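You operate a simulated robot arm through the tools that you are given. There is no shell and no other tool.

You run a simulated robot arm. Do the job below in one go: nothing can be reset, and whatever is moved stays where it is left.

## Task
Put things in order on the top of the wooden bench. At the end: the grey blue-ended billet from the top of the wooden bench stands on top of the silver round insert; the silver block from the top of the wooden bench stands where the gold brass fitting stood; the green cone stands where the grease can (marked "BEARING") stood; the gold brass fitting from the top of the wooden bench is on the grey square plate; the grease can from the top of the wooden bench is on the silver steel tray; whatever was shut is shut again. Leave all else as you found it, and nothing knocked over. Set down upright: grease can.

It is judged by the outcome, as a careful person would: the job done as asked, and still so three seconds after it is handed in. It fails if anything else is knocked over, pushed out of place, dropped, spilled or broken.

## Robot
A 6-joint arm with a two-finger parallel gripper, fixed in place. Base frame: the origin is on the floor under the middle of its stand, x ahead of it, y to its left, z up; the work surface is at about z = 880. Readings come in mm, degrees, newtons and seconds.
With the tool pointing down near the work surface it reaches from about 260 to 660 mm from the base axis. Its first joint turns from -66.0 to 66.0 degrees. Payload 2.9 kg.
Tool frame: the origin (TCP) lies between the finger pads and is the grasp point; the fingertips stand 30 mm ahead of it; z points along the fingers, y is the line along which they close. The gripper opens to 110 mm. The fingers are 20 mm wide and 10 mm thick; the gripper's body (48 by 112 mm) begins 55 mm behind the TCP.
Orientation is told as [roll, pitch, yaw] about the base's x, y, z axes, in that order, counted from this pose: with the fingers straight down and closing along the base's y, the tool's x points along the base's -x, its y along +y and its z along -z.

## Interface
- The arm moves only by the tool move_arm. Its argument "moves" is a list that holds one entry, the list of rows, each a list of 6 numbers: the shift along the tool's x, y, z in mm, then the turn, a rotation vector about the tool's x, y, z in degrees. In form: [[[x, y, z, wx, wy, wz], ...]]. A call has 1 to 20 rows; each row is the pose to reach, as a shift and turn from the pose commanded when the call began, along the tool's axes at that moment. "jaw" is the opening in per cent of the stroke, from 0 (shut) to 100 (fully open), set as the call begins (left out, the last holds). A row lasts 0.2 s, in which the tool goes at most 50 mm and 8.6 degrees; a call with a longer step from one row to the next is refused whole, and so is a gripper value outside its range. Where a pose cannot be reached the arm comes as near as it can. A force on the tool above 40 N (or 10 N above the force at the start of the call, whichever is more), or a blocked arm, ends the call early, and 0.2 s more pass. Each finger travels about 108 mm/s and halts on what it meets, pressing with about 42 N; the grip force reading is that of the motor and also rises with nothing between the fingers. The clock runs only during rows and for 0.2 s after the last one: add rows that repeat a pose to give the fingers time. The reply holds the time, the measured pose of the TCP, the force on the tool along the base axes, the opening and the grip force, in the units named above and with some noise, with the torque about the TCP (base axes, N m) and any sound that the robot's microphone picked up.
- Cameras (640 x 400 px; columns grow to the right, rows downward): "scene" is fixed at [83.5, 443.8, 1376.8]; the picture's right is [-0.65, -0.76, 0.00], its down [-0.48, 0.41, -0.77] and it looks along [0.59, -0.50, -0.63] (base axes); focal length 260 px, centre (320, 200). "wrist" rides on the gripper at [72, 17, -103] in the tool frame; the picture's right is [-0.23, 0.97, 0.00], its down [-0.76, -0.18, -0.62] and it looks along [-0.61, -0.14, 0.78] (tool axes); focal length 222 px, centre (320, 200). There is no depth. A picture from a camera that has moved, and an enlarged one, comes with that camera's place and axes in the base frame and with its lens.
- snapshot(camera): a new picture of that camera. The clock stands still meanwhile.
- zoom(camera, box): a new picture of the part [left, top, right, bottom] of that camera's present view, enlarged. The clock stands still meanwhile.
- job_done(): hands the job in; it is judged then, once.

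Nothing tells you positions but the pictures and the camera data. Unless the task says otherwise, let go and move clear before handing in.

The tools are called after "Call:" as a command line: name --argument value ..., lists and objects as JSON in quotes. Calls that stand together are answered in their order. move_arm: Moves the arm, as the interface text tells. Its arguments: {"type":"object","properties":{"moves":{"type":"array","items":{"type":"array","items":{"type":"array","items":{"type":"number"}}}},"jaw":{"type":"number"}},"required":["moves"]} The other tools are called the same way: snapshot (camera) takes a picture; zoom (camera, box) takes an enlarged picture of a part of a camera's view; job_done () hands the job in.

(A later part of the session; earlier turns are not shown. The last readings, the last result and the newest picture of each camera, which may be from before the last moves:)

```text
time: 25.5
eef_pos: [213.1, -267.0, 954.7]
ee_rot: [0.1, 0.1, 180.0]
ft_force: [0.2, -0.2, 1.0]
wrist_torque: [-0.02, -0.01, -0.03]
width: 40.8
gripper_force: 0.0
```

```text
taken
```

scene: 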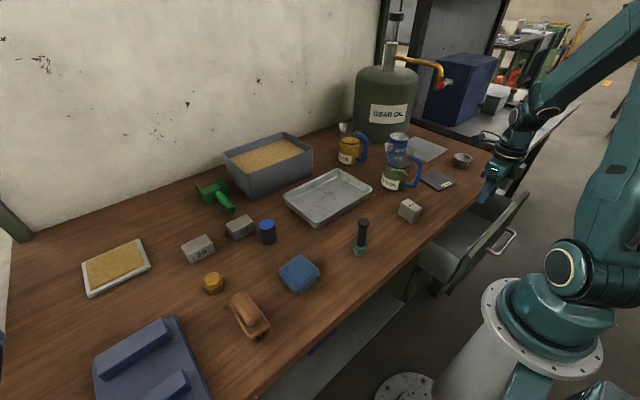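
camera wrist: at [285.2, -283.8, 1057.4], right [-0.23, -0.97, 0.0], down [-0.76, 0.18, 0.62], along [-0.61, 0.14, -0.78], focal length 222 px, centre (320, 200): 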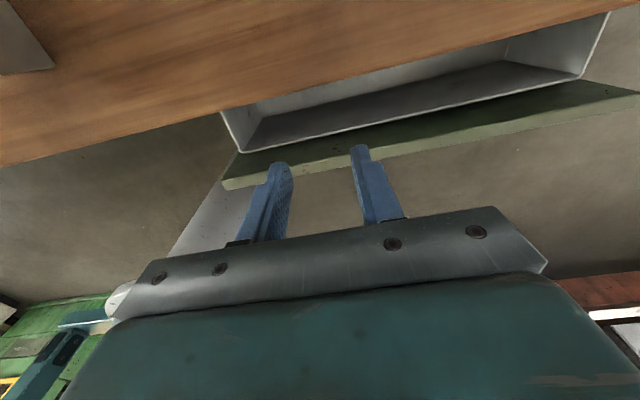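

Call:
zoom --camera "scene" --box '[410, 180, 538, 290]'

Call:
zoom --camera "wrist" --box '[200, 0, 640, 275]'

```text
3.64 times, centred on (474, 235) of scene
camera zoom: at [83.5, 443.8, 1376.8], right [-0.65, -0.76, 0.0], down [-0.48, 0.41, -0.77], along [0.59, -0.5, -0.63], focal length 945 px, centre (-240, 73)
```

zoom: 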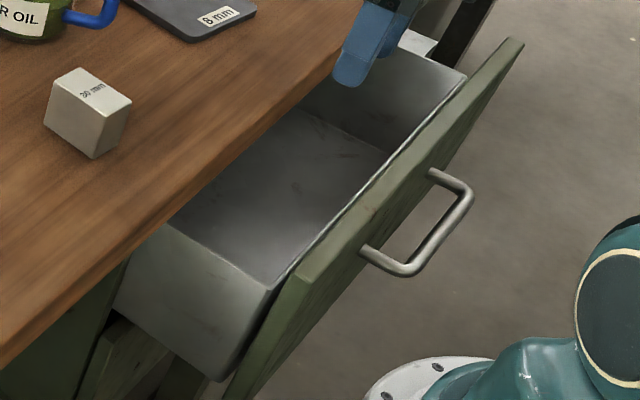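

```text
1.45 times, centred on (420, 138) of wrist
camera zoom: at [285.2, -283.8, 1057.4], right [-0.23, -0.97, 0.0], down [-0.76, 0.18, 0.62], along [-0.61, 0.14, -0.78], focal length 323 px, centre (174, 291)
```

zoom: 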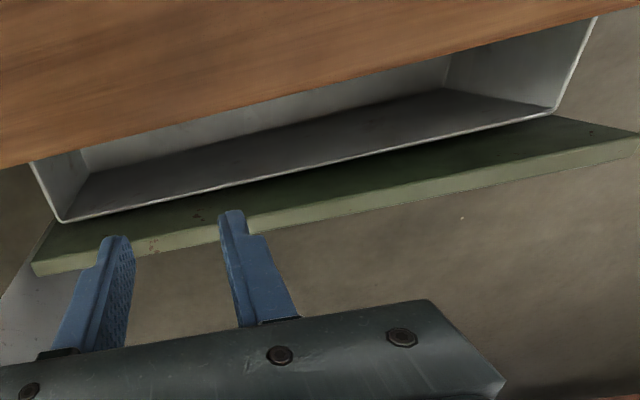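

The front third of the drawer is empty; the rest is still under the bench. I'll push the panel from the inside to open it further, lowering the fingers just behind the front panel.

Call:
move_arm --moves '[[[-10, 15, 20, 0, 0, 0], [-22, 33, 50, 0, 0, 0], [-22, 33, 80, 0, 0, 0], [-22, 33, 110, 0, 0, 0], [-22, 33, 130, 0, 0, 0], [-22, 33, 130, 0, 0, 0]]]'

Call:
zoom --camera "scene" --box '[410, 150, 570, 290]'

```text
time: 26.9
eef_pos: [190.6, -300.5, 824.0]
ee_rot: [0.2, 0.1, 180.1]
ft_force: [0.3, -0.1, -0.4]
wrist_torque: [0.02, -0.01, 0.04]
width: 40.6
gripper_force: 0.1
```

```text
2.86 times, centred on (490, 220) of scene
camera zoom: at [83.5, 443.8, 1376.8], right [-0.65, -0.76, 0.0], down [-0.48, 0.41, -0.77], along [0.59, -0.5, -0.63], focal length 742 px, centre (-166, 143)
```

zoom: 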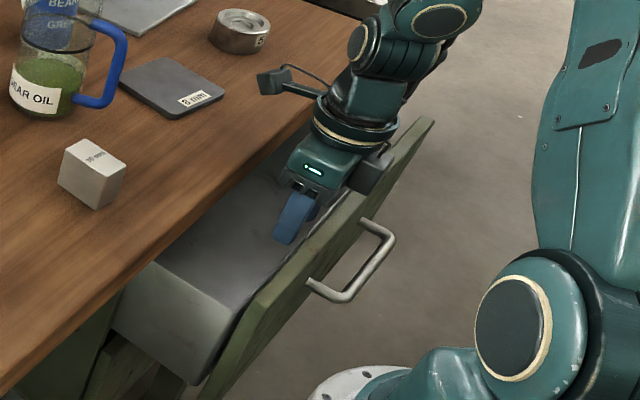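

Call:
move_arm --moves '[[[-8, 0, 0, 0, -1.2, 0], [-16, 0, 0, 0, -2.5, 0], [-24, 0, 0, 0, -3.8, 0], [-32, 0, 0, 0, -5, 0], [-40, 0, 0, 0, -6.3, 0], [-48, 0, 0, 0, -7.5, 0], [-56, 0, 0, 0, -8.8, 0], [-64, 0, 0, 0, -10, 0], [-72, 0, 0, 0, -11.3, 0], [-80, 0, 0, 0, -12.5, 0], [-88, 0, 0, 0, -13.8, 0], [-96, 0, 0, 0, -15, 0], [-96, 0, 0, 0, -15, 0]]]'

Call:
zoom --camera "scene" --box '[410, 150, 570, 290]'

Call:
snapshot --camera "wrist"

```text
time: 29.7
eef_pos: [92.7, -300.9, 824.7]
ee_rot: [0.0, -15.0, 180.0]
ft_force: [1.1, -0.2, -1.2]
wrist_torque: [-0.02, 0.03, 0.0]
width: 40.7
gripper_force: 0.0
```

```text
2.86 times, centred on (490, 220) of scene
camera zoom: at [83.5, 443.8, 1376.8], right [-0.65, -0.76, 0.0], down [-0.48, 0.41, -0.77], along [0.59, -0.5, -0.63], focal length 742 px, centre (-166, 143)
```

zoom: 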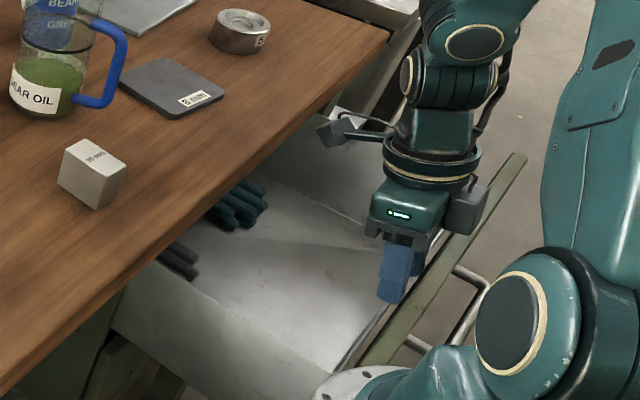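

```text
taken
camera wrist: at [189.7, -317.5, 904.6], right [-0.22, -0.97, 0.06], down [-0.57, 0.18, 0.8], along [-0.79, 0.14, -0.6], focal length 222 px, centre (320, 200)
```

wrist: 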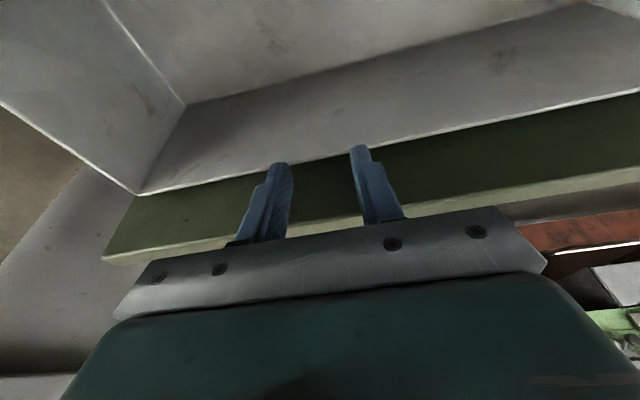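

The drawer holds some dark items further in (gloves perhaps). I'll lift out and turn the camera back to face the bench to look under it.

Call:
move_arm --moves '[[[7.7, 0, -2.1, 0, 0, 0], [8.9, 0, -43.8, 0, 3, 0], [17.9, 0, -87.7, 0, 7, 0], [27, 0, -131.5, 0, 11, 0], [36.2, 0, -154.6, 0, 15, 0], [36.2, 0, -154.6, 0, 15, 0]]]'

Call:
snapshot --camera "scene"

Call:
zoom --camera "scene" --box '[410, 170, 538, 270]'

```text
time: 31.1
eef_pos: [170.0, -300.8, 965.7]
ee_rot: [0.1, 0.1, -180.1]
ft_force: [0.1, -0.5, -0.2]
wrist_torque: [-0.01, -0.01, 0.01]
width: 40.8
gripper_force: 0.0
```

```text
taken
```

scene: 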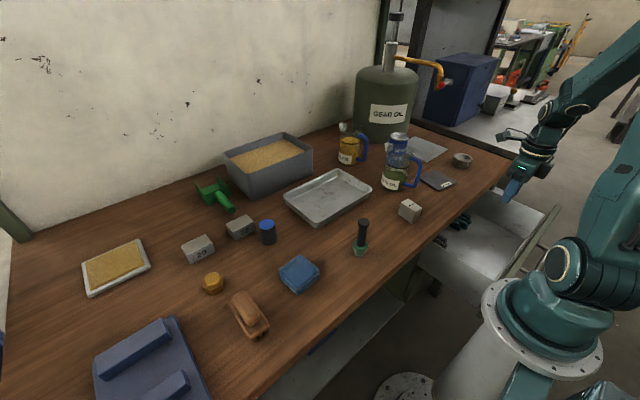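

```text
4.00 times, centred on (474, 220) of scene
camera zoom: at [83.5, 443.8, 1376.8], right [-0.65, -0.76, 0.0], down [-0.48, 0.41, -0.77], along [0.59, -0.5, -0.63], focal length 1040 px, centre (-296, 120)
```

zoom: 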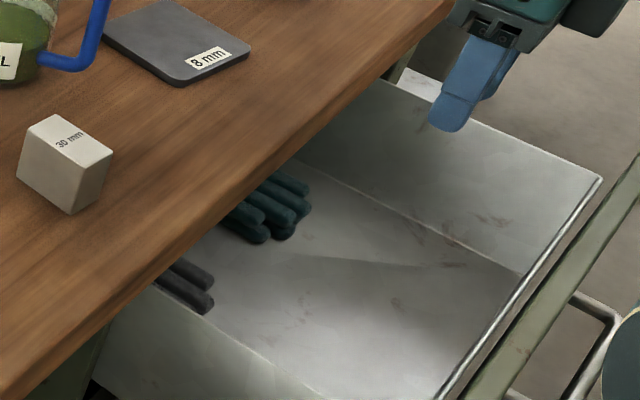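

Call:
move_arm --moves '[[[6, -9, 0, 0, 0, -8.5], [12, -18, 0, 0, 0, -17], [18, -27, 0, 0, 0, -25.5], [24, -36, 0, 0, 0, -34], [30, -45, 0, 0, 0, -42.5], [30, -45, 0, 0, 0, -51], [30, -45, 0, 0, 0, -59.5], [30, -45, 0, 0, 0, -68], [30, -45, 0, 0, 0, -76.5], [30, -45, 0, 0, 0, -85], [30, -45, 0, 0, 0, -93.5], [30, -45, 0, 0, 0, -102], [30, -45, 0, 0, 0, -110.5], [30, -45, 0, 0, 0, -119], [30, -45, 0, 0, 0, -127.5], [30, -45, 0, 0, 0, -136], [30, -45, 0, 0, 0, -144.5], [30, -45, 0, 0, 0, -153], [30, -45, 0, 0, 0, -161.5], [30, -45, 0, 0, 0, -170]]]' --jaw 100

Call:
move_arm --moves '[[[0, 0, 0, 0, 0, -5], [0, 0, 0, 0, 0, -10], [0, 0, 0, 0, 0, -10]]]'

Call:
snapshot --camera "wrist"

```text
time: 35.3
eef_pos: [198.0, -255.3, 964.2]
ee_rot: [-0.1, -0.1, -9.8]
ft_force: [-0.1, -0.5, -0.1]
wrist_torque: [-0.04, -0.01, -0.02]
width: 110.1
gripper_force: 0.0
```

```text
time: 36.1
eef_pos: [198.9, -254.5, 965.2]
ee_rot: [-0.1, -0.2, 0.1]
ft_force: [-0.3, -0.2, 0.1]
wrist_torque: [0.01, 0.0, -0.01]
width: 110.0
gripper_force: 0.0
```

```text
taken
camera wrist: at [126.2, -237.8, 1066.5], right [0.23, 0.97, 0.0], down [0.76, -0.18, 0.62], along [0.61, -0.14, -0.78], focal length 222 px, centre (320, 200)
```

wrist: 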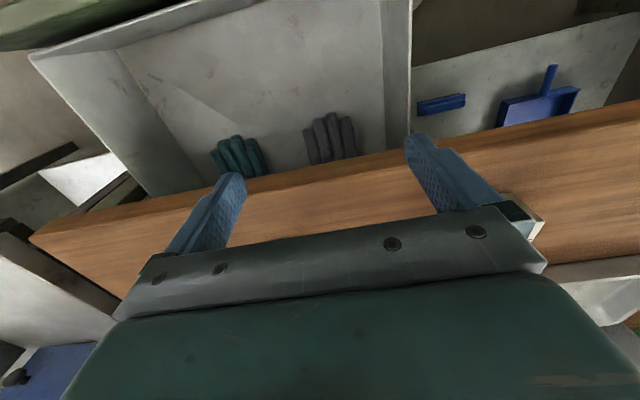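

Two gloves are in the drawer. I'll lower and tilt the camera to see the back of it.

Call:
move_arm --moves '[[[-2, 2, 25, 0, -5, 0], [-4, 4, 50, 0, -10, 0], [-6, 4, 75, 0, -15, 0], [-6, 4, 95, 0, -15, 0], [-6, 4, 95, 0, -15, 0]]]'

Call:
snapshot --camera "wrist"

```text
time: 37.3
eef_pos: [205.9, -252.5, 868.3]
ee_rot: [-0.1, -15.1, 0.0]
ft_force: [-0.7, -0.7, 0.2]
wrist_torque: [0.03, 0.0, 0.0]
width: 109.9
gripper_force: 0.1
```

```text
taken
camera wrist: at [108.3, -234.6, 948.3], right [0.22, 0.97, 0.06], down [0.57, -0.18, 0.8], along [0.79, -0.14, -0.6], focal length 222 px, centre (320, 200)
```

wrist: 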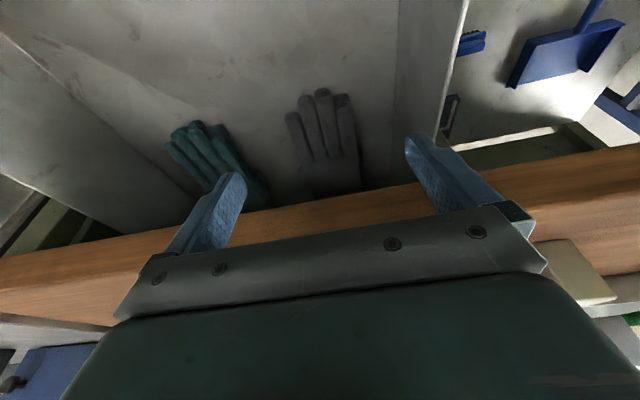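

Call:
move_arm --moves '[[[10, 0, 34, 0, 0, 0], [12, 0, 48, 0, 0, 0], [12, 0, 48, 0, 0, 0]]]'

Call:
snapshot --camera "wrist"

Call:
zoom --camera "wrist" --box '[100, 80, 420, 280]'

```text
time: 38.1
eef_pos: [206.3, -253.8, 818.7]
ee_rot: [-0.2, -15.0, 0.0]
ft_force: [-0.1, 0.8, 0.1]
wrist_torque: [-0.01, 0.0, 0.02]
width: 110.2
gripper_force: 0.1
```

```text
taken
camera wrist: at [109.0, -236.4, 898.6], right [0.22, 0.97, 0.06], down [0.57, -0.18, 0.8], along [0.79, -0.14, -0.6], focal length 222 px, centre (320, 200)
```

wrist: 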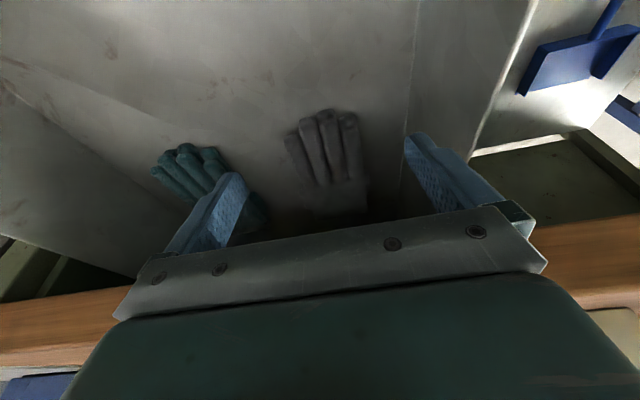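

```text
2.00 times, centred on (260, 180) of wrist
camera zoom: at [109.0, -236.4, 898.6], right [0.22, 0.97, 0.06], down [0.57, -0.18, 0.8], along [0.79, -0.14, -0.6], focal length 444 px, centre (440, 240)
```

zoom: 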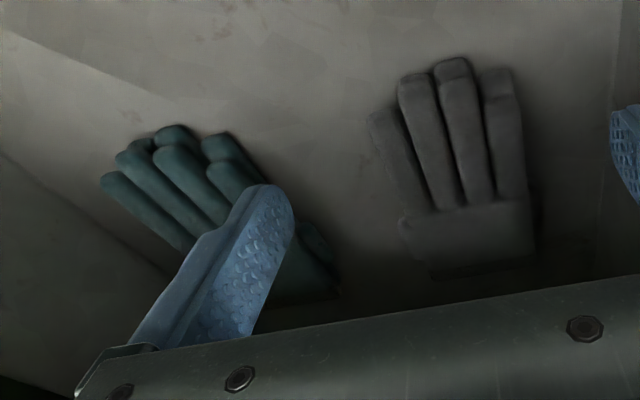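

Call:
move_arm --moves '[[[-1, 15, -4, 0.8, -1.8, 2.9], [-2, 30, -8, 1.6, -3.5, 5.8], [-3, 45, -12, 2.4, -5.3, 8.7], [-4.1, 59, -15.5, 3.1, -7, 11.6], [-4.1, 59, -15.5, 3.1, -7, 11.6]]]'

Call:
snapshot --camera "wrist"

```text
time: 39.3
eef_pos: [223.5, -217.7, 830.1]
ee_rot: [0.7, -21.9, -12.3]
ft_force: [-0.8, 0.3, -0.6]
wrist_torque: [0.03, 0.03, 0.01]
width: 110.2
gripper_force: 0.1
out of reach, approached as far as the arm can: row 3, 4, 5
```

```text
taken
camera wrist: at [123.3, -179.4, 898.7], right [0.41, 0.91, 0.1], down [0.42, -0.28, 0.86], along [0.81, -0.31, -0.5], focal length 222 px, centre (320, 200)
```

wrist: 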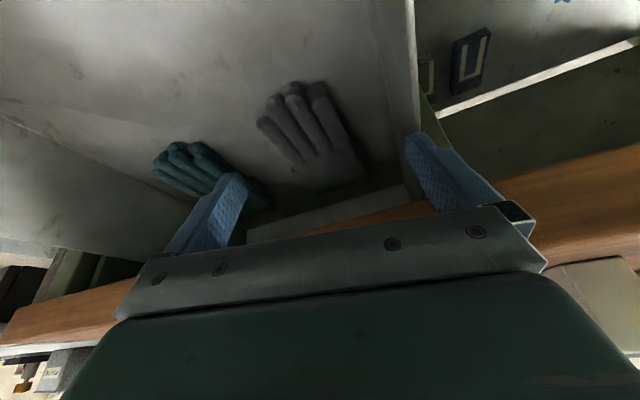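

Call:
zoom --camera "wrist" --box '[120, 60, 480, 285]'

Call:
zoom --camera "wrist" --box '[400, 0, 640, 150]'

```text
1.78 times, centred on (300, 172) of wrist
camera zoom: at [123.3, -179.4, 898.7], right [0.41, 0.91, 0.1], down [0.42, -0.28, 0.86], along [0.81, -0.31, -0.5], focal length 395 px, centre (356, 249)
```

zoom: 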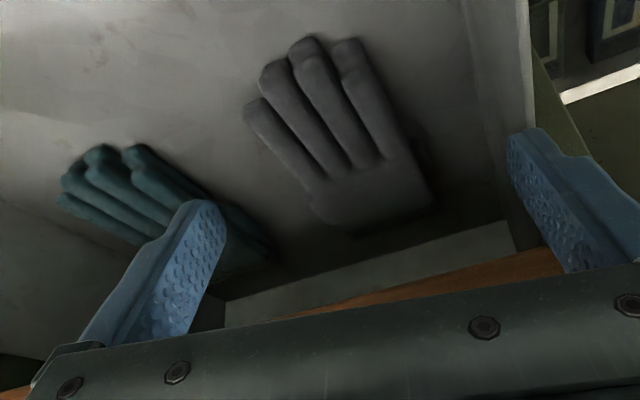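

```text
2.67 times, centred on (520, 75) of wrist
camera zoom: at [123.3, -179.4, 898.7], right [0.41, 0.91, 0.1], down [0.42, -0.28, 0.86], along [0.81, -0.31, -0.5], focal length 592 px, centre (-213, 533)
```

zoom: 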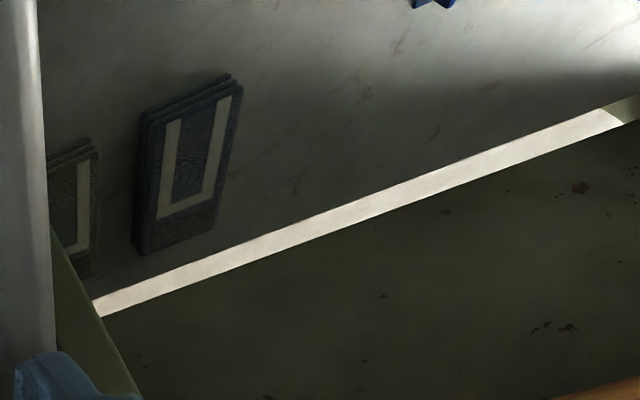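

The upper drawer holds only two gloves; no cone there. I'll lift away and look over the rest of the bench (behind bin, drum, jugs) before deciding.

Call:
move_arm --moves '[[[-15, 0, -37, 0, 0, 0], [-30, 0, -74, -0.5, 5, -2.7], [-45, 0, -111, -1, 10, -5.5], [-60, 0, -145, -1.6, 15, -8.2], [-70, 10, -170, -2.1, 20, -10.9], [-80, 20, -195, -2.3, 22, -12], [-80, 20, -195, -2.3, 22, -12]]]'

```text
time: 40.9
eef_pos: [227.7, -198.4, 1042.3]
ee_rot: [0.6, -0.1, 0.2]
ft_force: [0.3, 0.4, -0.1]
wrist_torque: [0.0, 0.0, 0.0]
width: 110.2
gripper_force: 0.0
```

Call:
move_arm --moves '[[[-19, 38, -15, 0, 0, 0], [-38, 77, -30, 0, 0, 0], [-57, 116, -45, 0, 0, 0], [-76, 155, -60, 0, 0, 0], [-95, 194, -75, 0, 0, 0], [-114, 233, -90, 0, 0, 0], [-133, 272, -105, 0, 0, 0], [-152, 311, -120, 0, 0, 0], [-172, 350, -138, 0, 0, 0], [-172, 350, -138, 0, 0, 0]]]'

Call:
snapshot --camera "wrist"

```text
time: 43.1
eef_pos: [395.7, 149.3, 1181.6]
ee_rot: [0.6, -0.1, 0.2]
ft_force: [-0.8, 1.3, -0.8]
wrist_torque: [0.03, -0.01, -0.03]
width: 109.8
gripper_force: 0.1
```

```text
taken
camera wrist: at [323.1, 164.6, 1284.4], right [0.22, 0.97, 0.01], down [0.76, -0.18, 0.62], along [0.61, -0.13, -0.78], focal length 222 px, centre (320, 200)
```

wrist: 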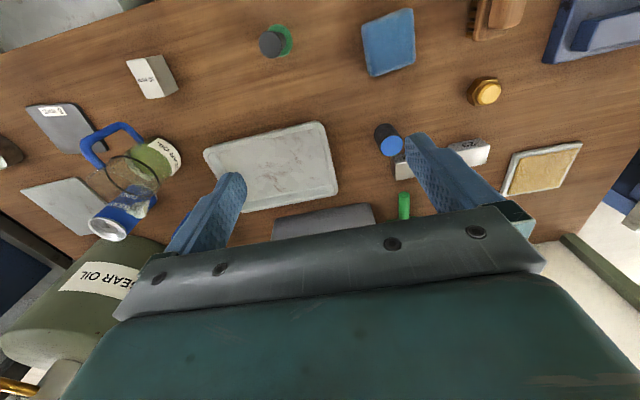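

Call:
move_arm --moves '[[[0, 0, 0, 0, -8, 0], [0, 0, 0, 0, -16, 0], [0, 0, 0, 0, -24, 0], [0, 0, 0, 0, -32, 0], [0, 0, 0, 0, -40, 0], [0, 0, 0, 0, -40, 0]]]'

Call:
snapshot --camera "wrist"

```text
time: 44.5
eef_pos: [399.6, 150.0, 1182.9]
ee_rot: [0.8, -40.3, -0.4]
ft_force: [-0.3, 0.2, 0.6]
wrist_torque: [-0.02, 0.0, -0.04]
width: 109.9
gripper_force: 0.0
```

```text
taken
camera wrist: at [276.6, 165.3, 1214.9], right [0.17, 0.97, 0.16], down [0.18, -0.19, 0.97], along [0.97, -0.14, -0.21], focal length 222 px, centre (320, 200)
```

wrist: 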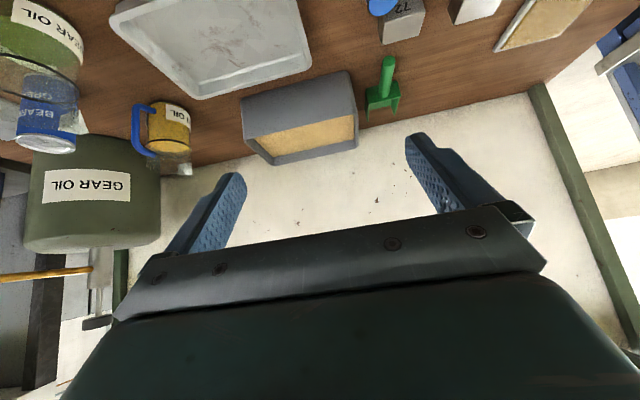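

No other cone on or behind things on the bench. Before closing the upper drawer I want one more look at its back-left corner (a finger hid it), with the jaw closed. Moving back there.

Call:
move_arm --moves '[[[20, -25, 0, 0, 7, 0], [42, -50, 0, 0, 14, 0], [64, -75, -1, 0, 21, 0], [86, -100, -2, 0, 28, 0], [107, -125, -3, 0, 35, 0], [128, -150, -3, 0, 40, 0], [128, -150, -3, 0, 40, 0]]]' --jaw 0

Call:
move_arm --moves '[[[10, -35, 15, 0, 0, 0], [20, -70, 30, 0, 0, 0], [35, -105, 55, 0, -5, 2], [50, -140, 90, 0, -10, 5], [65, -170, 130, 0, -15, 8], [75, -200, 170, 0, -20, 12], [75, -210, 200, 0, -20, 12], [75, -215, 230, 0, -20, 12], [75, -215, 230, 0, -20, 12]]]'

Call:
snapshot --camera "wrist"

```text
time: 46.1
eef_pos: [299.5, 0.0, 1101.5]
ee_rot: [0.6, 0.1, 0.3]
ft_force: [-0.3, 0.5, 0.1]
wrist_torque: [0.01, -0.04, -0.02]
width: 0.0
gripper_force: 37.7
```

```text
refused: row 4 steps farther than a row can; nothing moved
```

```text
taken
camera wrist: at [227.1, 16.2, 1204.4], right [0.22, 0.97, 0.01], down [0.76, -0.18, 0.62], along [0.61, -0.13, -0.78], focal length 222 px, centre (320, 200)
```

wrist: 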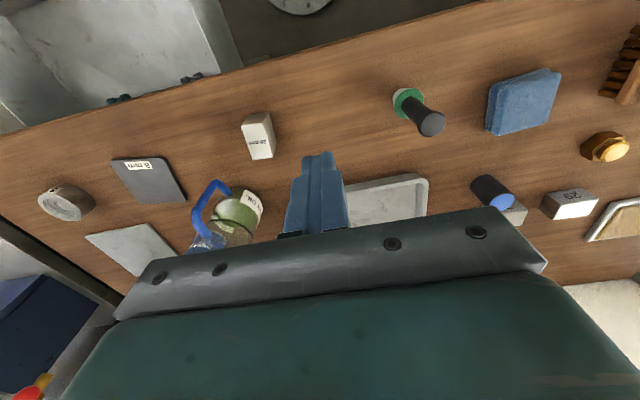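

Call:
move_arm --moves '[[[25, -35, 15, 0, 0, 0], [50, -70, 30, 0, 0, 0], [76, -105, 45, 0, 0, 0], [76, -150, 60, 0, 0, 0], [76, -190, 80, 0.3, -3, 2], [76, -218, 110, 0.7, -8, 4], [76, -218, 155, 1.2, -13, 7], [76, -218, 195, 1.8, -18, 10], [76, -218, 235, 2.3, -22, 12], [76, -218, 268, 2.3, -22, 12], [76, -218, 268, 2.3, -22, 12]]]'

Call:
snapshot --camera "wrist"

```text
time: 48.5
eef_pos: [226.9, -214.6, 829.6]
ee_rot: [0.7, -21.9, -12.3]
ft_force: [-0.7, 0.2, 0.3]
wrist_torque: [0.01, -0.02, -0.01]
width: 0.0
gripper_force: 37.5
out of reach, approached as far as the arm can: row 9
```

```text
taken
camera wrist: at [125.9, -177.4, 898.6], right [0.41, 0.91, 0.1], down [0.42, -0.28, 0.86], along [0.81, -0.31, -0.5], focal length 222 px, centre (320, 200)
```

wrist: 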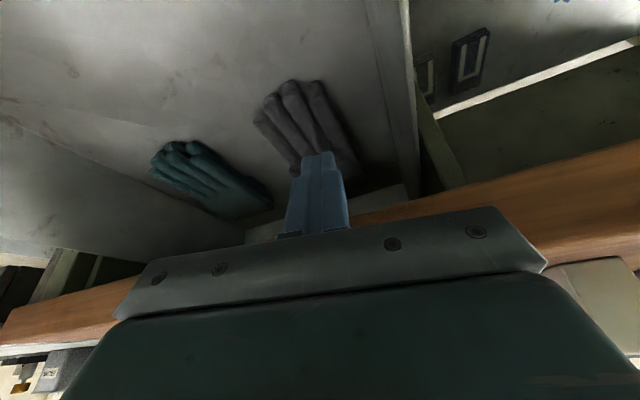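

The upper drawer really contains only gloves. Let me see from the fixed camera what shows beneath the open drawer, around the lower one.

Call:
zoom --camera "scene" --box '[390, 220, 518, 300]'

Call:
zoom --camera "scene" --box '[380, 180, 560, 400]'

```text
5.00 times, centred on (454, 260) of scene
camera zoom: at [83.5, 443.8, 1376.8], right [-0.65, -0.76, 0.0], down [-0.48, 0.41, -0.77], along [0.59, -0.5, -0.63], focal length 1299 px, centre (-350, -100)
```

zoom: 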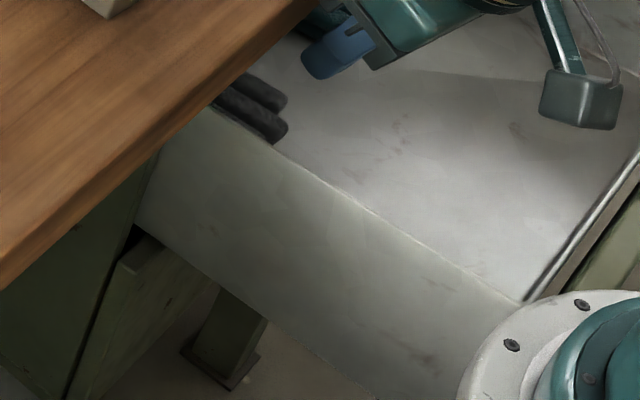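

```text
1.82 times, centred on (470, 290) of scene
camera zoom: at [83.5, 443.8, 1376.8], right [-0.65, -0.76, 0.0], down [-0.48, 0.41, -0.77], along [0.59, -0.5, -0.63], focal length 472 px, centre (47, 36)
```

zoom: 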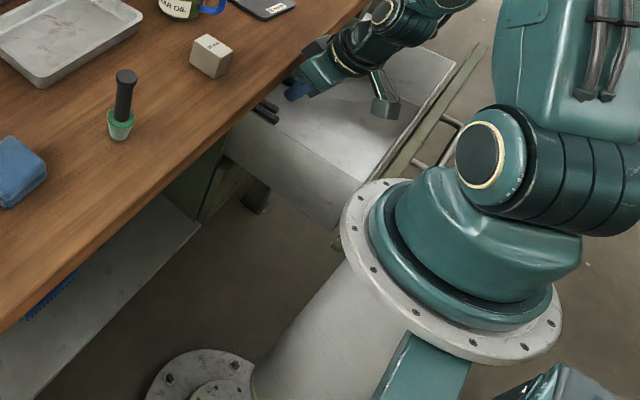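

The lower drawer remains to be checked, so I first shut the upper one. I lift out, straighten, and go round to the outside of the panel to push it.

Call:
move_arm --moves '[[[-14, 0, -34, 0, 0, 0], [-28, 0, -68, -0.6, 6, -3], [-41, 0, -102, -1.2, 12, -6], [-45, 0, -110, -1.8, 18, -9], [-45, 0, -115, -2.3, 22, -12], [-45, 0, -115, -2.3, 22, -12]]]'

```text
time: 49.9
eef_pos: [223.3, -216.2, 955.8]
ee_rot: [0.5, 0.0, 0.1]
ft_force: [0.6, 1.0, -0.8]
wrist_torque: [-0.02, -0.05, 0.01]
width: 0.0
gripper_force: 37.8
out of reach, approached as far as the arm can: row 1
```

Call:
move_arm --moves '[[[40, -6, 5, 0, 2, 0], [80, -12, 10, 0, 6, 0], [115, -18, 20, 0, 10, 0], [145, -24, 35, 0, 14, 0], [170, -24, 50, 0, 18, 0], [185, -24, 66, 0, 20, 0], [185, -24, 66, 0, 20, 0]]]'

Call:
snapshot --camera "wrist"

Call:
zoom --camera "scene" --box '[410, 130, 602, 290]'

```text
time: 51.5
eef_pos: [39.3, -240.9, 888.9]
ee_rot: [0.7, 20.0, 0.4]
ft_force: [0.3, 0.1, -0.6]
wrist_torque: [0.03, 0.01, -0.01]
width: 0.0
gripper_force: 38.0
```

```text
taken
camera wrist: at [6.0, -225.1, 1009.8], right [0.21, 0.98, -0.07], down [0.93, -0.18, 0.32], along [0.3, -0.13, -0.94], focal length 222 px, centre (320, 200)
```

wrist: 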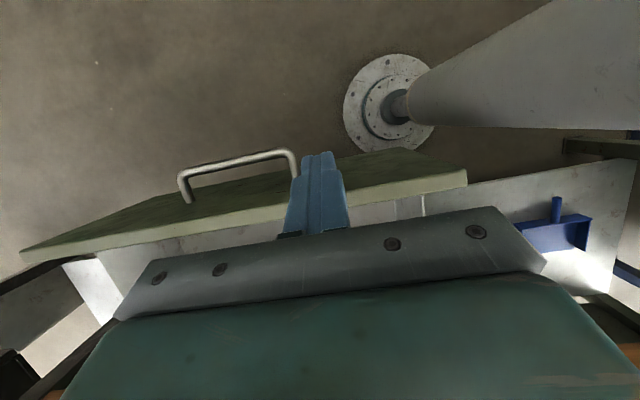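

```text
2.50 times, centred on (506, 210) of scene
camera zoom: at [83.5, 443.8, 1376.8], right [-0.65, -0.76, 0.0], down [-0.48, 0.41, -0.77], along [0.59, -0.5, -0.63], focal length 650 px, centre (-145, 175)
```

zoom: 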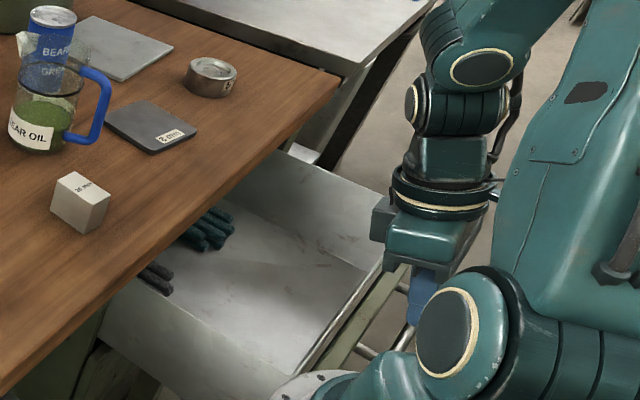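

Call:
move_arm --moves '[[[-9.5, 0, 28.1, 0, 0, 0], [-19, 0, 56.2, 0, 0, 0], [-28.6, 0, 84.3, 0, 0, 0], [-28.6, 0, 84.3, 0, 0, 0]]]'

```text
time: 52.5
eef_pos: [35.8, -241.0, 797.7]
ee_rot: [0.6, 19.9, 0.4]
ft_force: [1.1, -0.2, 0.4]
wrist_torque: [-0.03, 0.06, 0.01]
width: 0.0
gripper_force: 38.0
```

Call:
move_arm --moves '[[[-9.4, 0, -3.4, 0, 0, 0], [-18.8, 0, -6.8, 0, -1.2, 0], [-28.2, 0, -10.3, 0, -2.5, 0], [-37.6, 0, -13.7, 0, -3.8, 0], [-47, 0, -17.1, 0, -5, 0], [-56.4, 0, -20.5, 0, -6.3, 0], [-65.8, 0, -23.9, 0, -7.6, 0], [-75.2, 0, -27.4, 0, -8.9, 0], [-84.6, 0, -30.8, 0, -10.2, 0], [-94, 0, -34.2, 0, -11.5, 0], [-103.4, 0, -37.6, 0, -12.8, 0], [-112.8, 0, -41, 0, -14, 0], [-122.2, 0, -44.5, 0, -15.3, 0], [-131.6, 0, -47.9, 0, -16.6, 0], [-141, 0, -51.3, 0, -18, 0], [-148, 0, -54, 0, -20, 0], [-148, 0, -54, 0, -20, 0]]]'

Call:
zoom --camera "scene" --box '[410, 150, 570, 290]'

```text
time: 56.1
eef_pos: [196.4, -238.0, 800.1]
ee_rot: [0.6, -0.1, 0.2]
ft_force: [0.2, -0.5, 0.1]
wrist_torque: [0.01, -0.01, 0.0]
width: 0.0
gripper_force: 37.8
```

```text
2.86 times, centred on (490, 220) of scene
camera zoom: at [83.5, 443.8, 1376.8], right [-0.65, -0.76, 0.0], down [-0.48, 0.41, -0.77], along [0.59, -0.5, -0.63], focal length 742 px, centre (-166, 143)
```

zoom: 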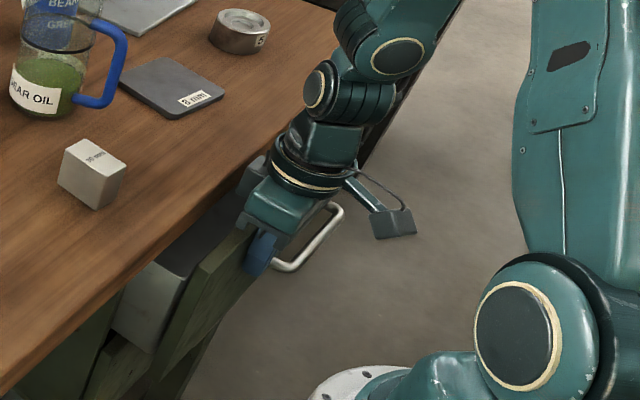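

Now the last part: lower the fingertips on the panel face with a forward tilt and push it fully shut.

Call:
move_arm --moves '[[[14, 0, 0, 0, 0, 0], [16, 5, 30, 0, -4, 0], [16, 10, 60, 0, -8, 0], [16, 10, 85, 0, -12, 0], [16, 10, 85, 0, -14, 0], [16, 10, 85, 0, -14, 0]]]'

```text
time: 56.7
eef_pos: [180.4, -234.6, 772.3]
ee_rot: [0.3, -5.1, 0.2]
ft_force: [0.8, 6.3, 18.2]
wrist_torque: [-0.65, -0.46, 0.19]
width: 0.1
gripper_force: 37.8
stopped in row 3: the force on the tool passed its limit at 106 N (the readings are from after the stop); the commanded pose is now the measured one
```

The gripper's box touched the panel's top edge; I'll back up and push on the handle bar instead, keeping the box above the panel.

Call:
move_arm --moves '[[[-2.6, 0, -29.9, 0, 0, 0], [3.9, -20, -70.6, 0, 3, 0], [17.9, -50, -81.9, 0, 6, 0], [30, -80, -57.8, 0, 9, 0], [34, -80, -13, 0, 9, 0], [34, -80, -13, 0, 9, 0]]]'

Call:
zoom --camera "scene" --box '[410, 150, 570, 290]'

Call:
snapshot --camera "wrist"

```text
time: 58.1
eef_pos: [146.5, -313.3, 782.5]
ee_rot: [0.2, 4.0, 0.2]
ft_force: [0.1, 0.2, -0.2]
wrist_torque: [0.0, -0.01, -0.03]
width: 0.1
gripper_force: 37.4
```

```text
2.86 times, centred on (490, 220) of scene
camera zoom: at [83.5, 443.8, 1376.8], right [-0.65, -0.76, 0.0], down [-0.48, 0.41, -0.77], along [0.59, -0.5, -0.63], focal length 742 px, centre (-166, 143)
```

zoom: 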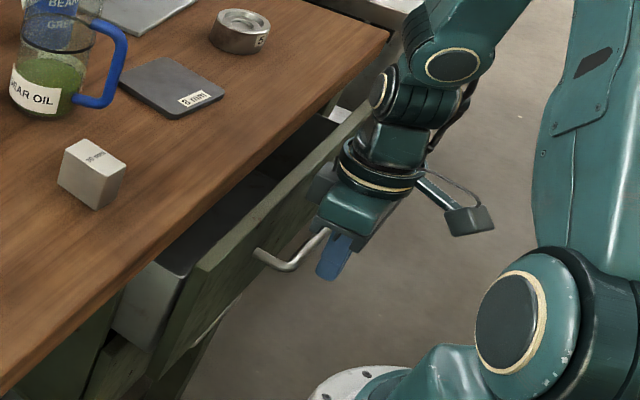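

```text
taken
camera wrist: at [80.1, -297.0, 890.2], right [0.22, 0.97, -0.01], down [0.8, -0.18, 0.57], along [0.55, -0.14, -0.82], focal length 222 px, centre (320, 200)
```

wrist: 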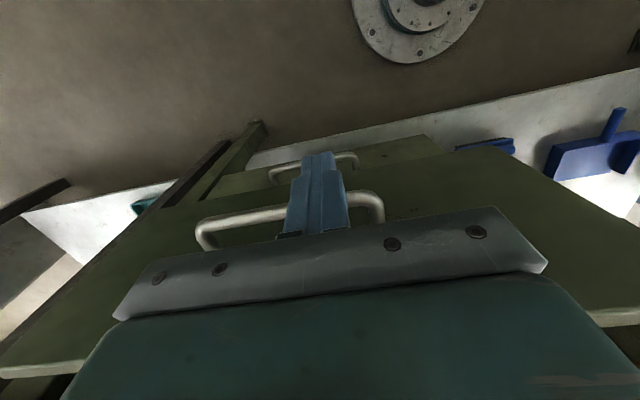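

I notice something small and green at the left edge of the view, beyond the cabinet. Zooming on it.

Call:
zoom --camera "wrist" --box '[80, 160, 240, 260]'

```text
4.00 times, centred on (160, 210) of wrist
camera zoom: at [80.1, -297.0, 890.2], right [0.22, 0.97, -0.01], down [0.8, -0.18, 0.57], along [0.55, -0.14, -0.82], focal length 888 px, centre (960, 160)
```

zoom: 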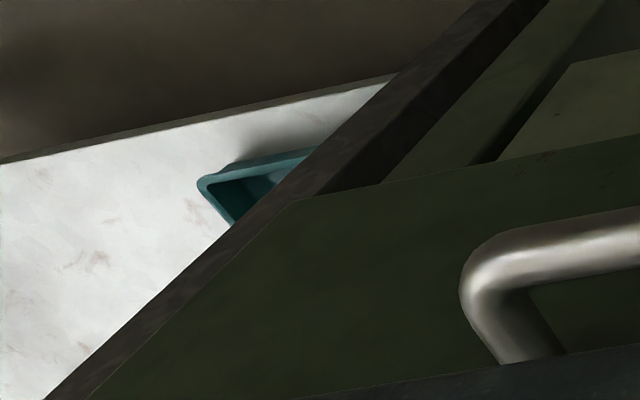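

Call:
move_arm --moves '[[[-8, 0, -0.6, 0, -1, 0], [-16, 0, -1.1, 0, -3, 0], [-24, 0, -1.7, 0, -5, 0], [-32, 0, -2.2, 0, -6.5, 0], [-40, 0, -2.8, 0, -8, 0], [-46, 0, -3.2, 0, -9.5, 0], [-50, 0, -3.5, 0, -11, 0], [-54, 0, -3.8, 0, -11, 0], [-57, 0, -4, 0, -11, 0], [-60, 0, -4.2, 0, -11, 0], [-60, 0, -4.2, 0, -11, 0]]]'

Call:
zoom --camera "scene" --box '[410, 150, 570, 290]'

```text
time: 60.5
eef_pos: [206.1, -313.2, 781.6]
ee_rot: [0.3, -7.0, 0.2]
ft_force: [-0.1, -0.5, -0.1]
wrist_torque: [0.03, 0.03, -0.02]
width: 0.0
gripper_force: 37.5
```

```text
2.86 times, centred on (490, 220) of scene
camera zoom: at [83.5, 443.8, 1376.8], right [-0.65, -0.76, 0.0], down [-0.48, 0.41, -0.77], along [0.59, -0.5, -0.63], focal length 742 px, centre (-166, 143)
```

zoom: 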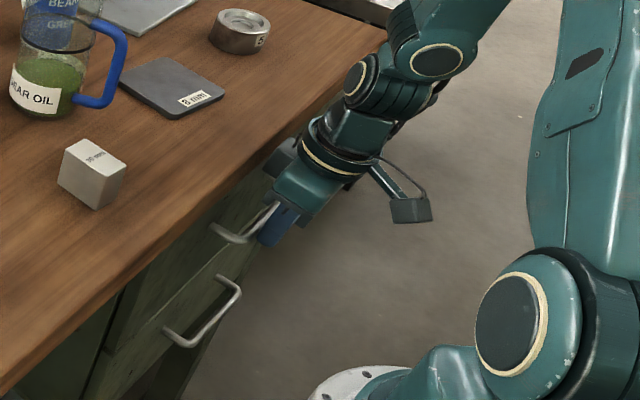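

Call:
move_arm --moves '[[[-1.5, 0, 0, 0, 0, 0], [-3, 0, 0, 0, 0, 0], [-4, 0, 0, 0, 0, 0], [-4, 0, 0, 0, 0, 0]]]'

Call:
zoom --camera "scene" --box '[420, 190, 532, 260]'

```text
time: 61.5
eef_pos: [206.5, -313.7, 781.4]
ee_rot: [0.3, -6.6, 0.0]
ft_force: [-23.1, -1.6, 0.6]
wrist_torque: [0.24, 0.56, 0.01]
width: 0.0
gripper_force: 37.8
```

```text
5.71 times, centred on (476, 225) of scene
camera zoom: at [83.0, 443.7, 1376.9], right [-0.65, -0.76, 0.0], down [-0.48, 0.41, -0.77], along [0.59, -0.5, -0.63], focal length 1485 px, centre (-571, 57)
```

zoom: 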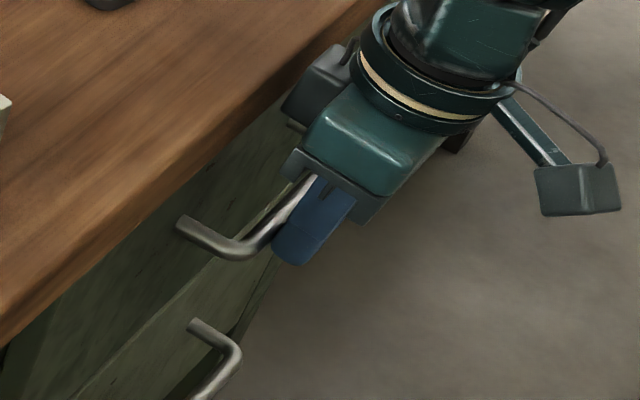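

The upper drawer is firmly shut (23 N against its stop). Next I'll look at the lower handle from close up, jaw open.

Call:
move_arm --moves '[[[11.9, 0, -1.4, 0, 0, 0], [13.3, 25, -6.6, 0, -2, 0], [10.7, 50, -11.3, 0, -4, 0], [6.8, 78, -10.8, 0, -8.4, 0], [6.8, 78, -10.8, 0, -8.4, 0]]]' --jaw 100

Call:
snapshot --camera "wrist"

Call:
zoom --camera "wrist" --box '[120, 0, 440, 200]'

```text
time: 62.7
eef_pos: [202.8, -236.5, 791.5]
ee_rot: [0.3, -15.5, 0.0]
ft_force: [-0.8, -0.2, -0.1]
wrist_torque: [-0.01, 0.01, 0.0]
width: 110.1
gripper_force: 0.0
```

```text
taken
camera wrist: at [104.7, -220.5, 870.8], right [0.22, 0.97, 0.06], down [0.57, -0.18, 0.8], along [0.79, -0.14, -0.59], focal length 222 px, centre (320, 200)
```

wrist: 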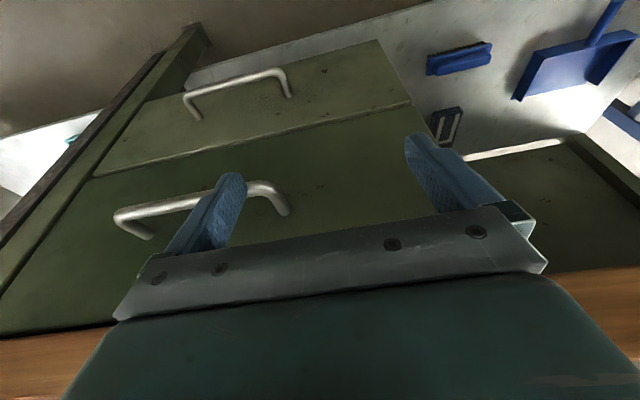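

```text
2.00 times, centred on (280, 100) of wrist
camera zoom: at [104.7, -220.5, 870.8], right [0.22, 0.97, 0.06], down [0.57, -0.18, 0.8], along [0.79, -0.14, -0.59], focal length 444 px, centre (400, 400)
```

zoom: 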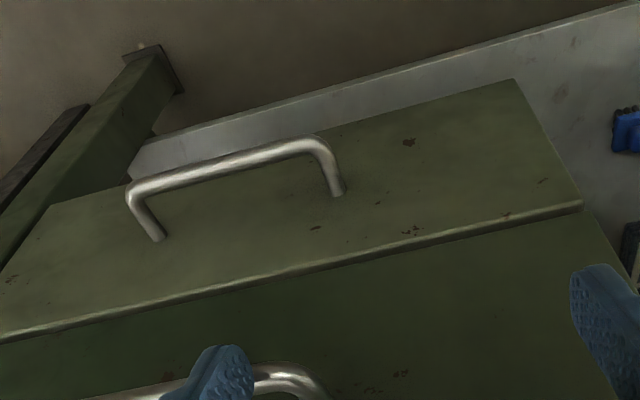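

The lower bar is at about (225, 567.5) with its near leg at y≈−281. I'll go down in front of the drawers in stages toward it.

Call:
move_arm --moves '[[[11.3, 0, 45.1, 0, 0, 0], [22.3, 0, 88.8, 0, -2.5, 0], [27.6, 0, 134, 0, -4.5, 0], [27.3, 0, 170.4, 0, -6.5, 0], [24.6, 0, 186.7, 0, -6.5, 0], [24.6, 0, 186.7, 0, -6.5, 0]]]'

Call:
snapshot --camera "wrist"

Call:
zoom --camera "scene" --box '[400, 180, 560, 320]'

```text
time: 64.1
eef_pos: [228.1, -234.3, 606.5]
ee_rot: [0.3, -21.9, 0.1]
ft_force: [0.8, 0.5, -0.7]
wrist_torque: [0.01, 0.0, 0.04]
width: 109.7
gripper_force: 0.0
```

```text
taken
camera wrist: at [122.3, -218.2, 674.0], right [0.21, 0.97, 0.09], down [0.47, -0.18, 0.86], along [0.86, -0.14, -0.5], focal length 222 px, centre (320, 200)
```

wrist: 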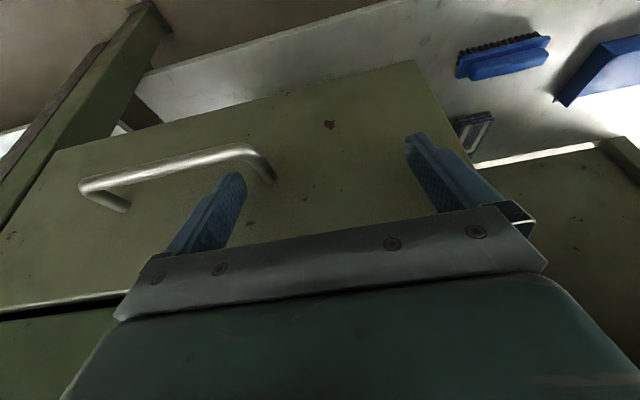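

```text
2.86 times, centred on (480, 250) of scene
camera zoom: at [83.5, 443.8, 1376.8], right [-0.65, -0.76, 0.0], down [-0.48, 0.41, -0.77], along [0.59, -0.5, -0.63], focal length 742 px, centre (-137, 57)
```

zoom: 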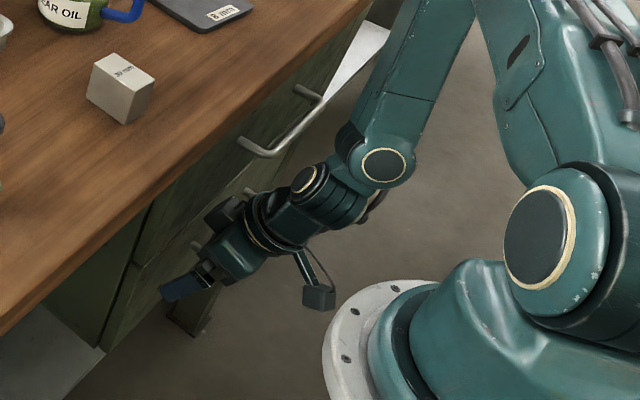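

Call:
move_arm --moves '[[[0, -1, 10, 0, 0, 0], [0, -2.2, 20.7, 0, 0, 0], [0, -2.2, 20.7, 0, 0, 0]]]'

Call:
snapshot --camera "wrist"

```text
time: 64.9
eef_pos: [236.4, -236.6, 586.4]
ee_rot: [0.4, -22.0, 0.1]
ft_force: [-0.1, 0.3, 0.5]
wrist_torque: [-0.03, 0.02, 0.03]
width: 110.0
gripper_force: 0.1
```

```text
taken
camera wrist: at [129.8, -220.6, 654.9], right [0.21, 0.97, 0.09], down [0.47, -0.18, 0.86], along [0.86, -0.14, -0.5], focal length 222 px, centre (320, 200)
```

wrist: 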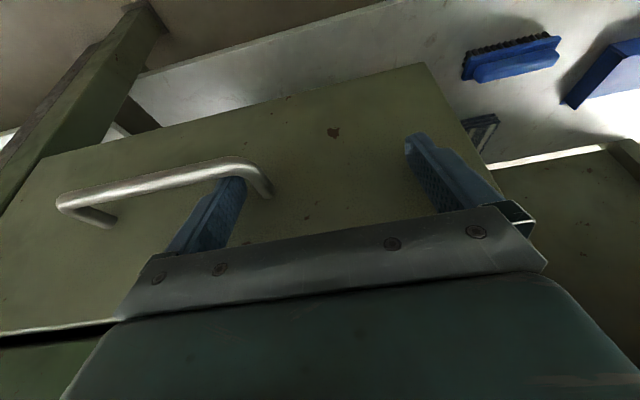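

The finger sits behind the lower bar. Pulling that drawer open now.

Call:
move_arm --moves '[[[7, 0, -2.8, 0, 0, 0], [14, 0, -5.6, 0, 1.5, 0], [21, 0, -8.4, 0, 3, 0], [28, 0, -11.3, 0, 4.5, 0], [35, 0, -14, 0, 6, 0], [42, 0, -17, 0, 7.5, 0], [49, 0, -19.8, 0, 9, 0], [56, 0, -22.6, 0, 10.5, 0], [63, 0, -25.4, 0, 12, 0], [70, 0, -28.3, 0, 13.5, 0], [77, 0, -31.1, 0, 15, 0], [84, 0, -34, 0, 16.5, 0], [91, 0, -36.8, 0, 18, 0], [91, 0, -36.8, 0, 18, 0]]]'

Call:
zoom --camera "scene" --box '[380, 200, 540, 340]'

Call:
snapshot --camera "wrist"

```text
time: 67.9
eef_pos: [137.3, -238.1, 587.1]
ee_rot: [0.3, -3.8, 0.2]
ft_force: [0.2, 0.3, 0.6]
wrist_torque: [0.01, 0.02, -0.04]
width: 110.1
gripper_force: 0.0
```

```text
2.86 times, centred on (460, 270) of scene
camera zoom: at [83.5, 443.8, 1376.8], right [-0.65, -0.76, 0.0], down [-0.48, 0.41, -0.77], along [0.59, -0.5, -0.63], focal length 742 px, centre (-80, 0)
```

zoom: 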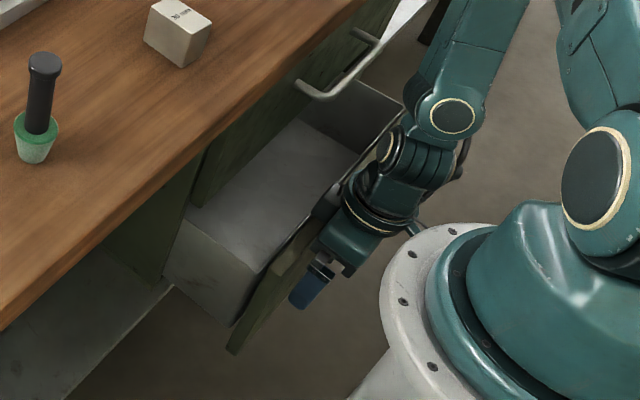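

```text
taken
camera wrist: at [57.8, -222.0, 684.6], right [0.22, 0.97, 0.02], down [0.72, -0.18, 0.67], along [0.66, -0.14, -0.74], focal length 222 px, centre (320, 200)
```

wrist: 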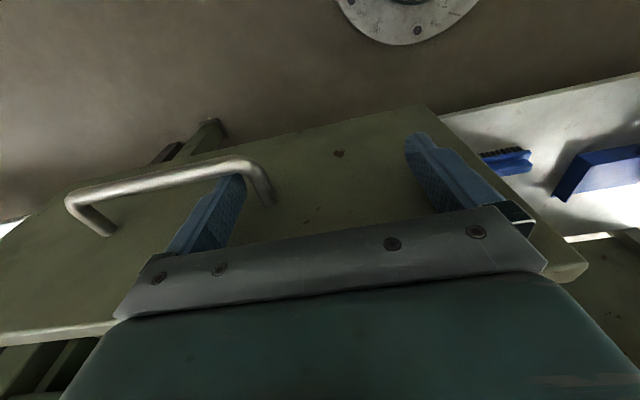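

Call:
move_arm --moves '[[[-3, 0, 0, 0, 0, 0], [-3, 0, -35, 0, 1, 0], [-3, 0, -70, 0, 2, 0], [-3, 0, -105, 0, 3.8, 0], [-5, 0, -140, 0, 3.8, 0], [-5, 0, -140, 0, 3.8, 0]]]'

Call:
snapshot --camera "wrist"

Call:
zoom --camera "scene" --box '[380, 200, 540, 340]'

```text
time: 69.3
eef_pos: [132.0, -235.5, 728.0]
ee_rot: [0.3, -0.1, 0.2]
ft_force: [0.6, -0.8, 0.3]
wrist_torque: [-0.01, -0.01, 0.0]
width: 109.8
gripper_force: 0.0
```

```text
taken
camera wrist: at [59.9, -219.8, 830.5], right [0.22, 0.97, 0.01], down [0.76, -0.18, 0.62], along [0.61, -0.14, -0.78], focal length 222 px, centre (320, 200)
```

wrist: 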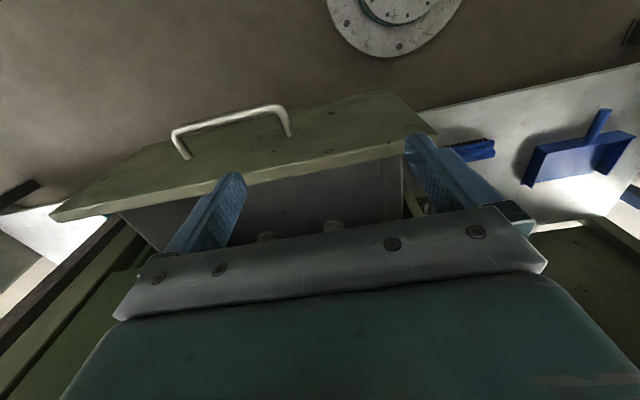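

```text
2.86 times, centred on (460, 270) of scene
camera zoom: at [83.5, 443.8, 1376.8], right [-0.65, -0.76, 0.0], down [-0.48, 0.41, -0.77], along [0.59, -0.5, -0.63], focal length 742 px, centre (-80, 0)
```

zoom: 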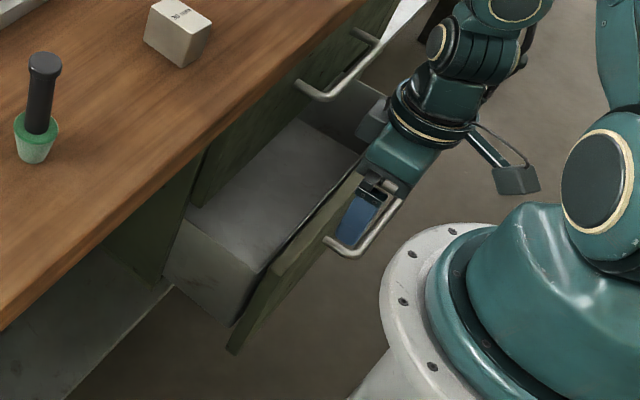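

Call:
zoom --camera "wrist" --box '[200, 140, 440, 290]'

```text
2.67 times, centred on (320, 215) of wrist
camera zoom: at [59.9, -219.8, 830.5], right [0.22, 0.97, 0.01], down [0.76, -0.18, 0.62], along [0.61, -0.14, -0.78], focal length 592 px, centre (320, 160)
```

zoom: 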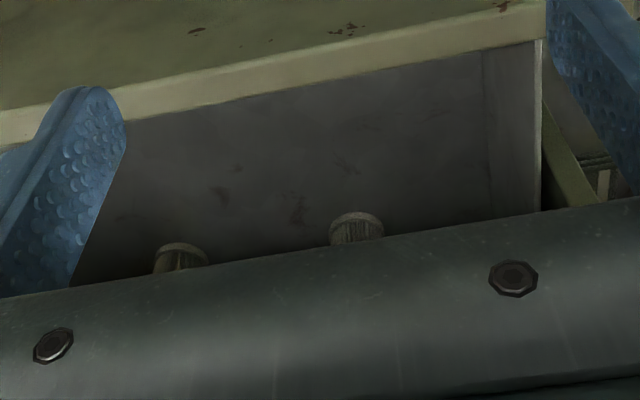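

There are some knurled jar-like things further in. I'll push this panel from the inside to open it more.

Call:
move_arm --moves '[[[-20, 4, 0, 0, 0, 0], [-40, 8, 0, 0, 0, 0], [-55, 10, 10, 0, 0, 0], [-55, 10, 40, 0, 0, 0], [-55, 10, 65, 0, 0, 0], [-55, 10, 85, 0, 0, 0], [-55, 10, 85, 0, 0, 0]]]' --jaw 30

Call:
zoom --camera "scene" --box '[380, 180, 540, 320]'

```text
time: 70.9
eef_pos: [190.1, -229.1, 641.4]
ee_rot: [0.3, -0.2, 0.1]
ft_force: [-0.4, 0.2, 1.1]
wrist_torque: [0.03, -0.05, 0.01]
width: 32.9
gripper_force: 0.1
```

```text
2.86 times, centred on (460, 250) of scene
camera zoom: at [83.5, 443.8, 1376.8], right [-0.65, -0.76, 0.0], down [-0.48, 0.41, -0.77], along [0.59, -0.5, -0.63], focal length 742 px, centre (-80, 57)
```

zoom: 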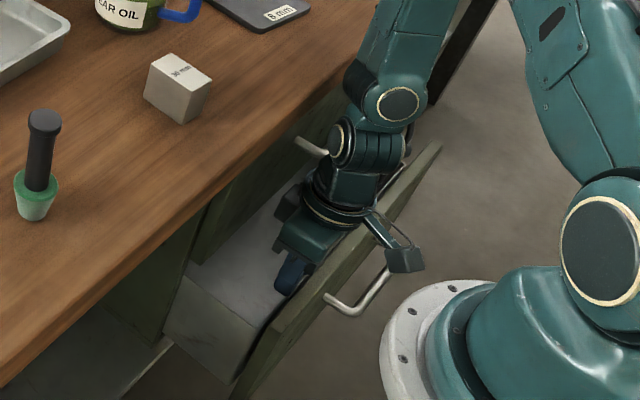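

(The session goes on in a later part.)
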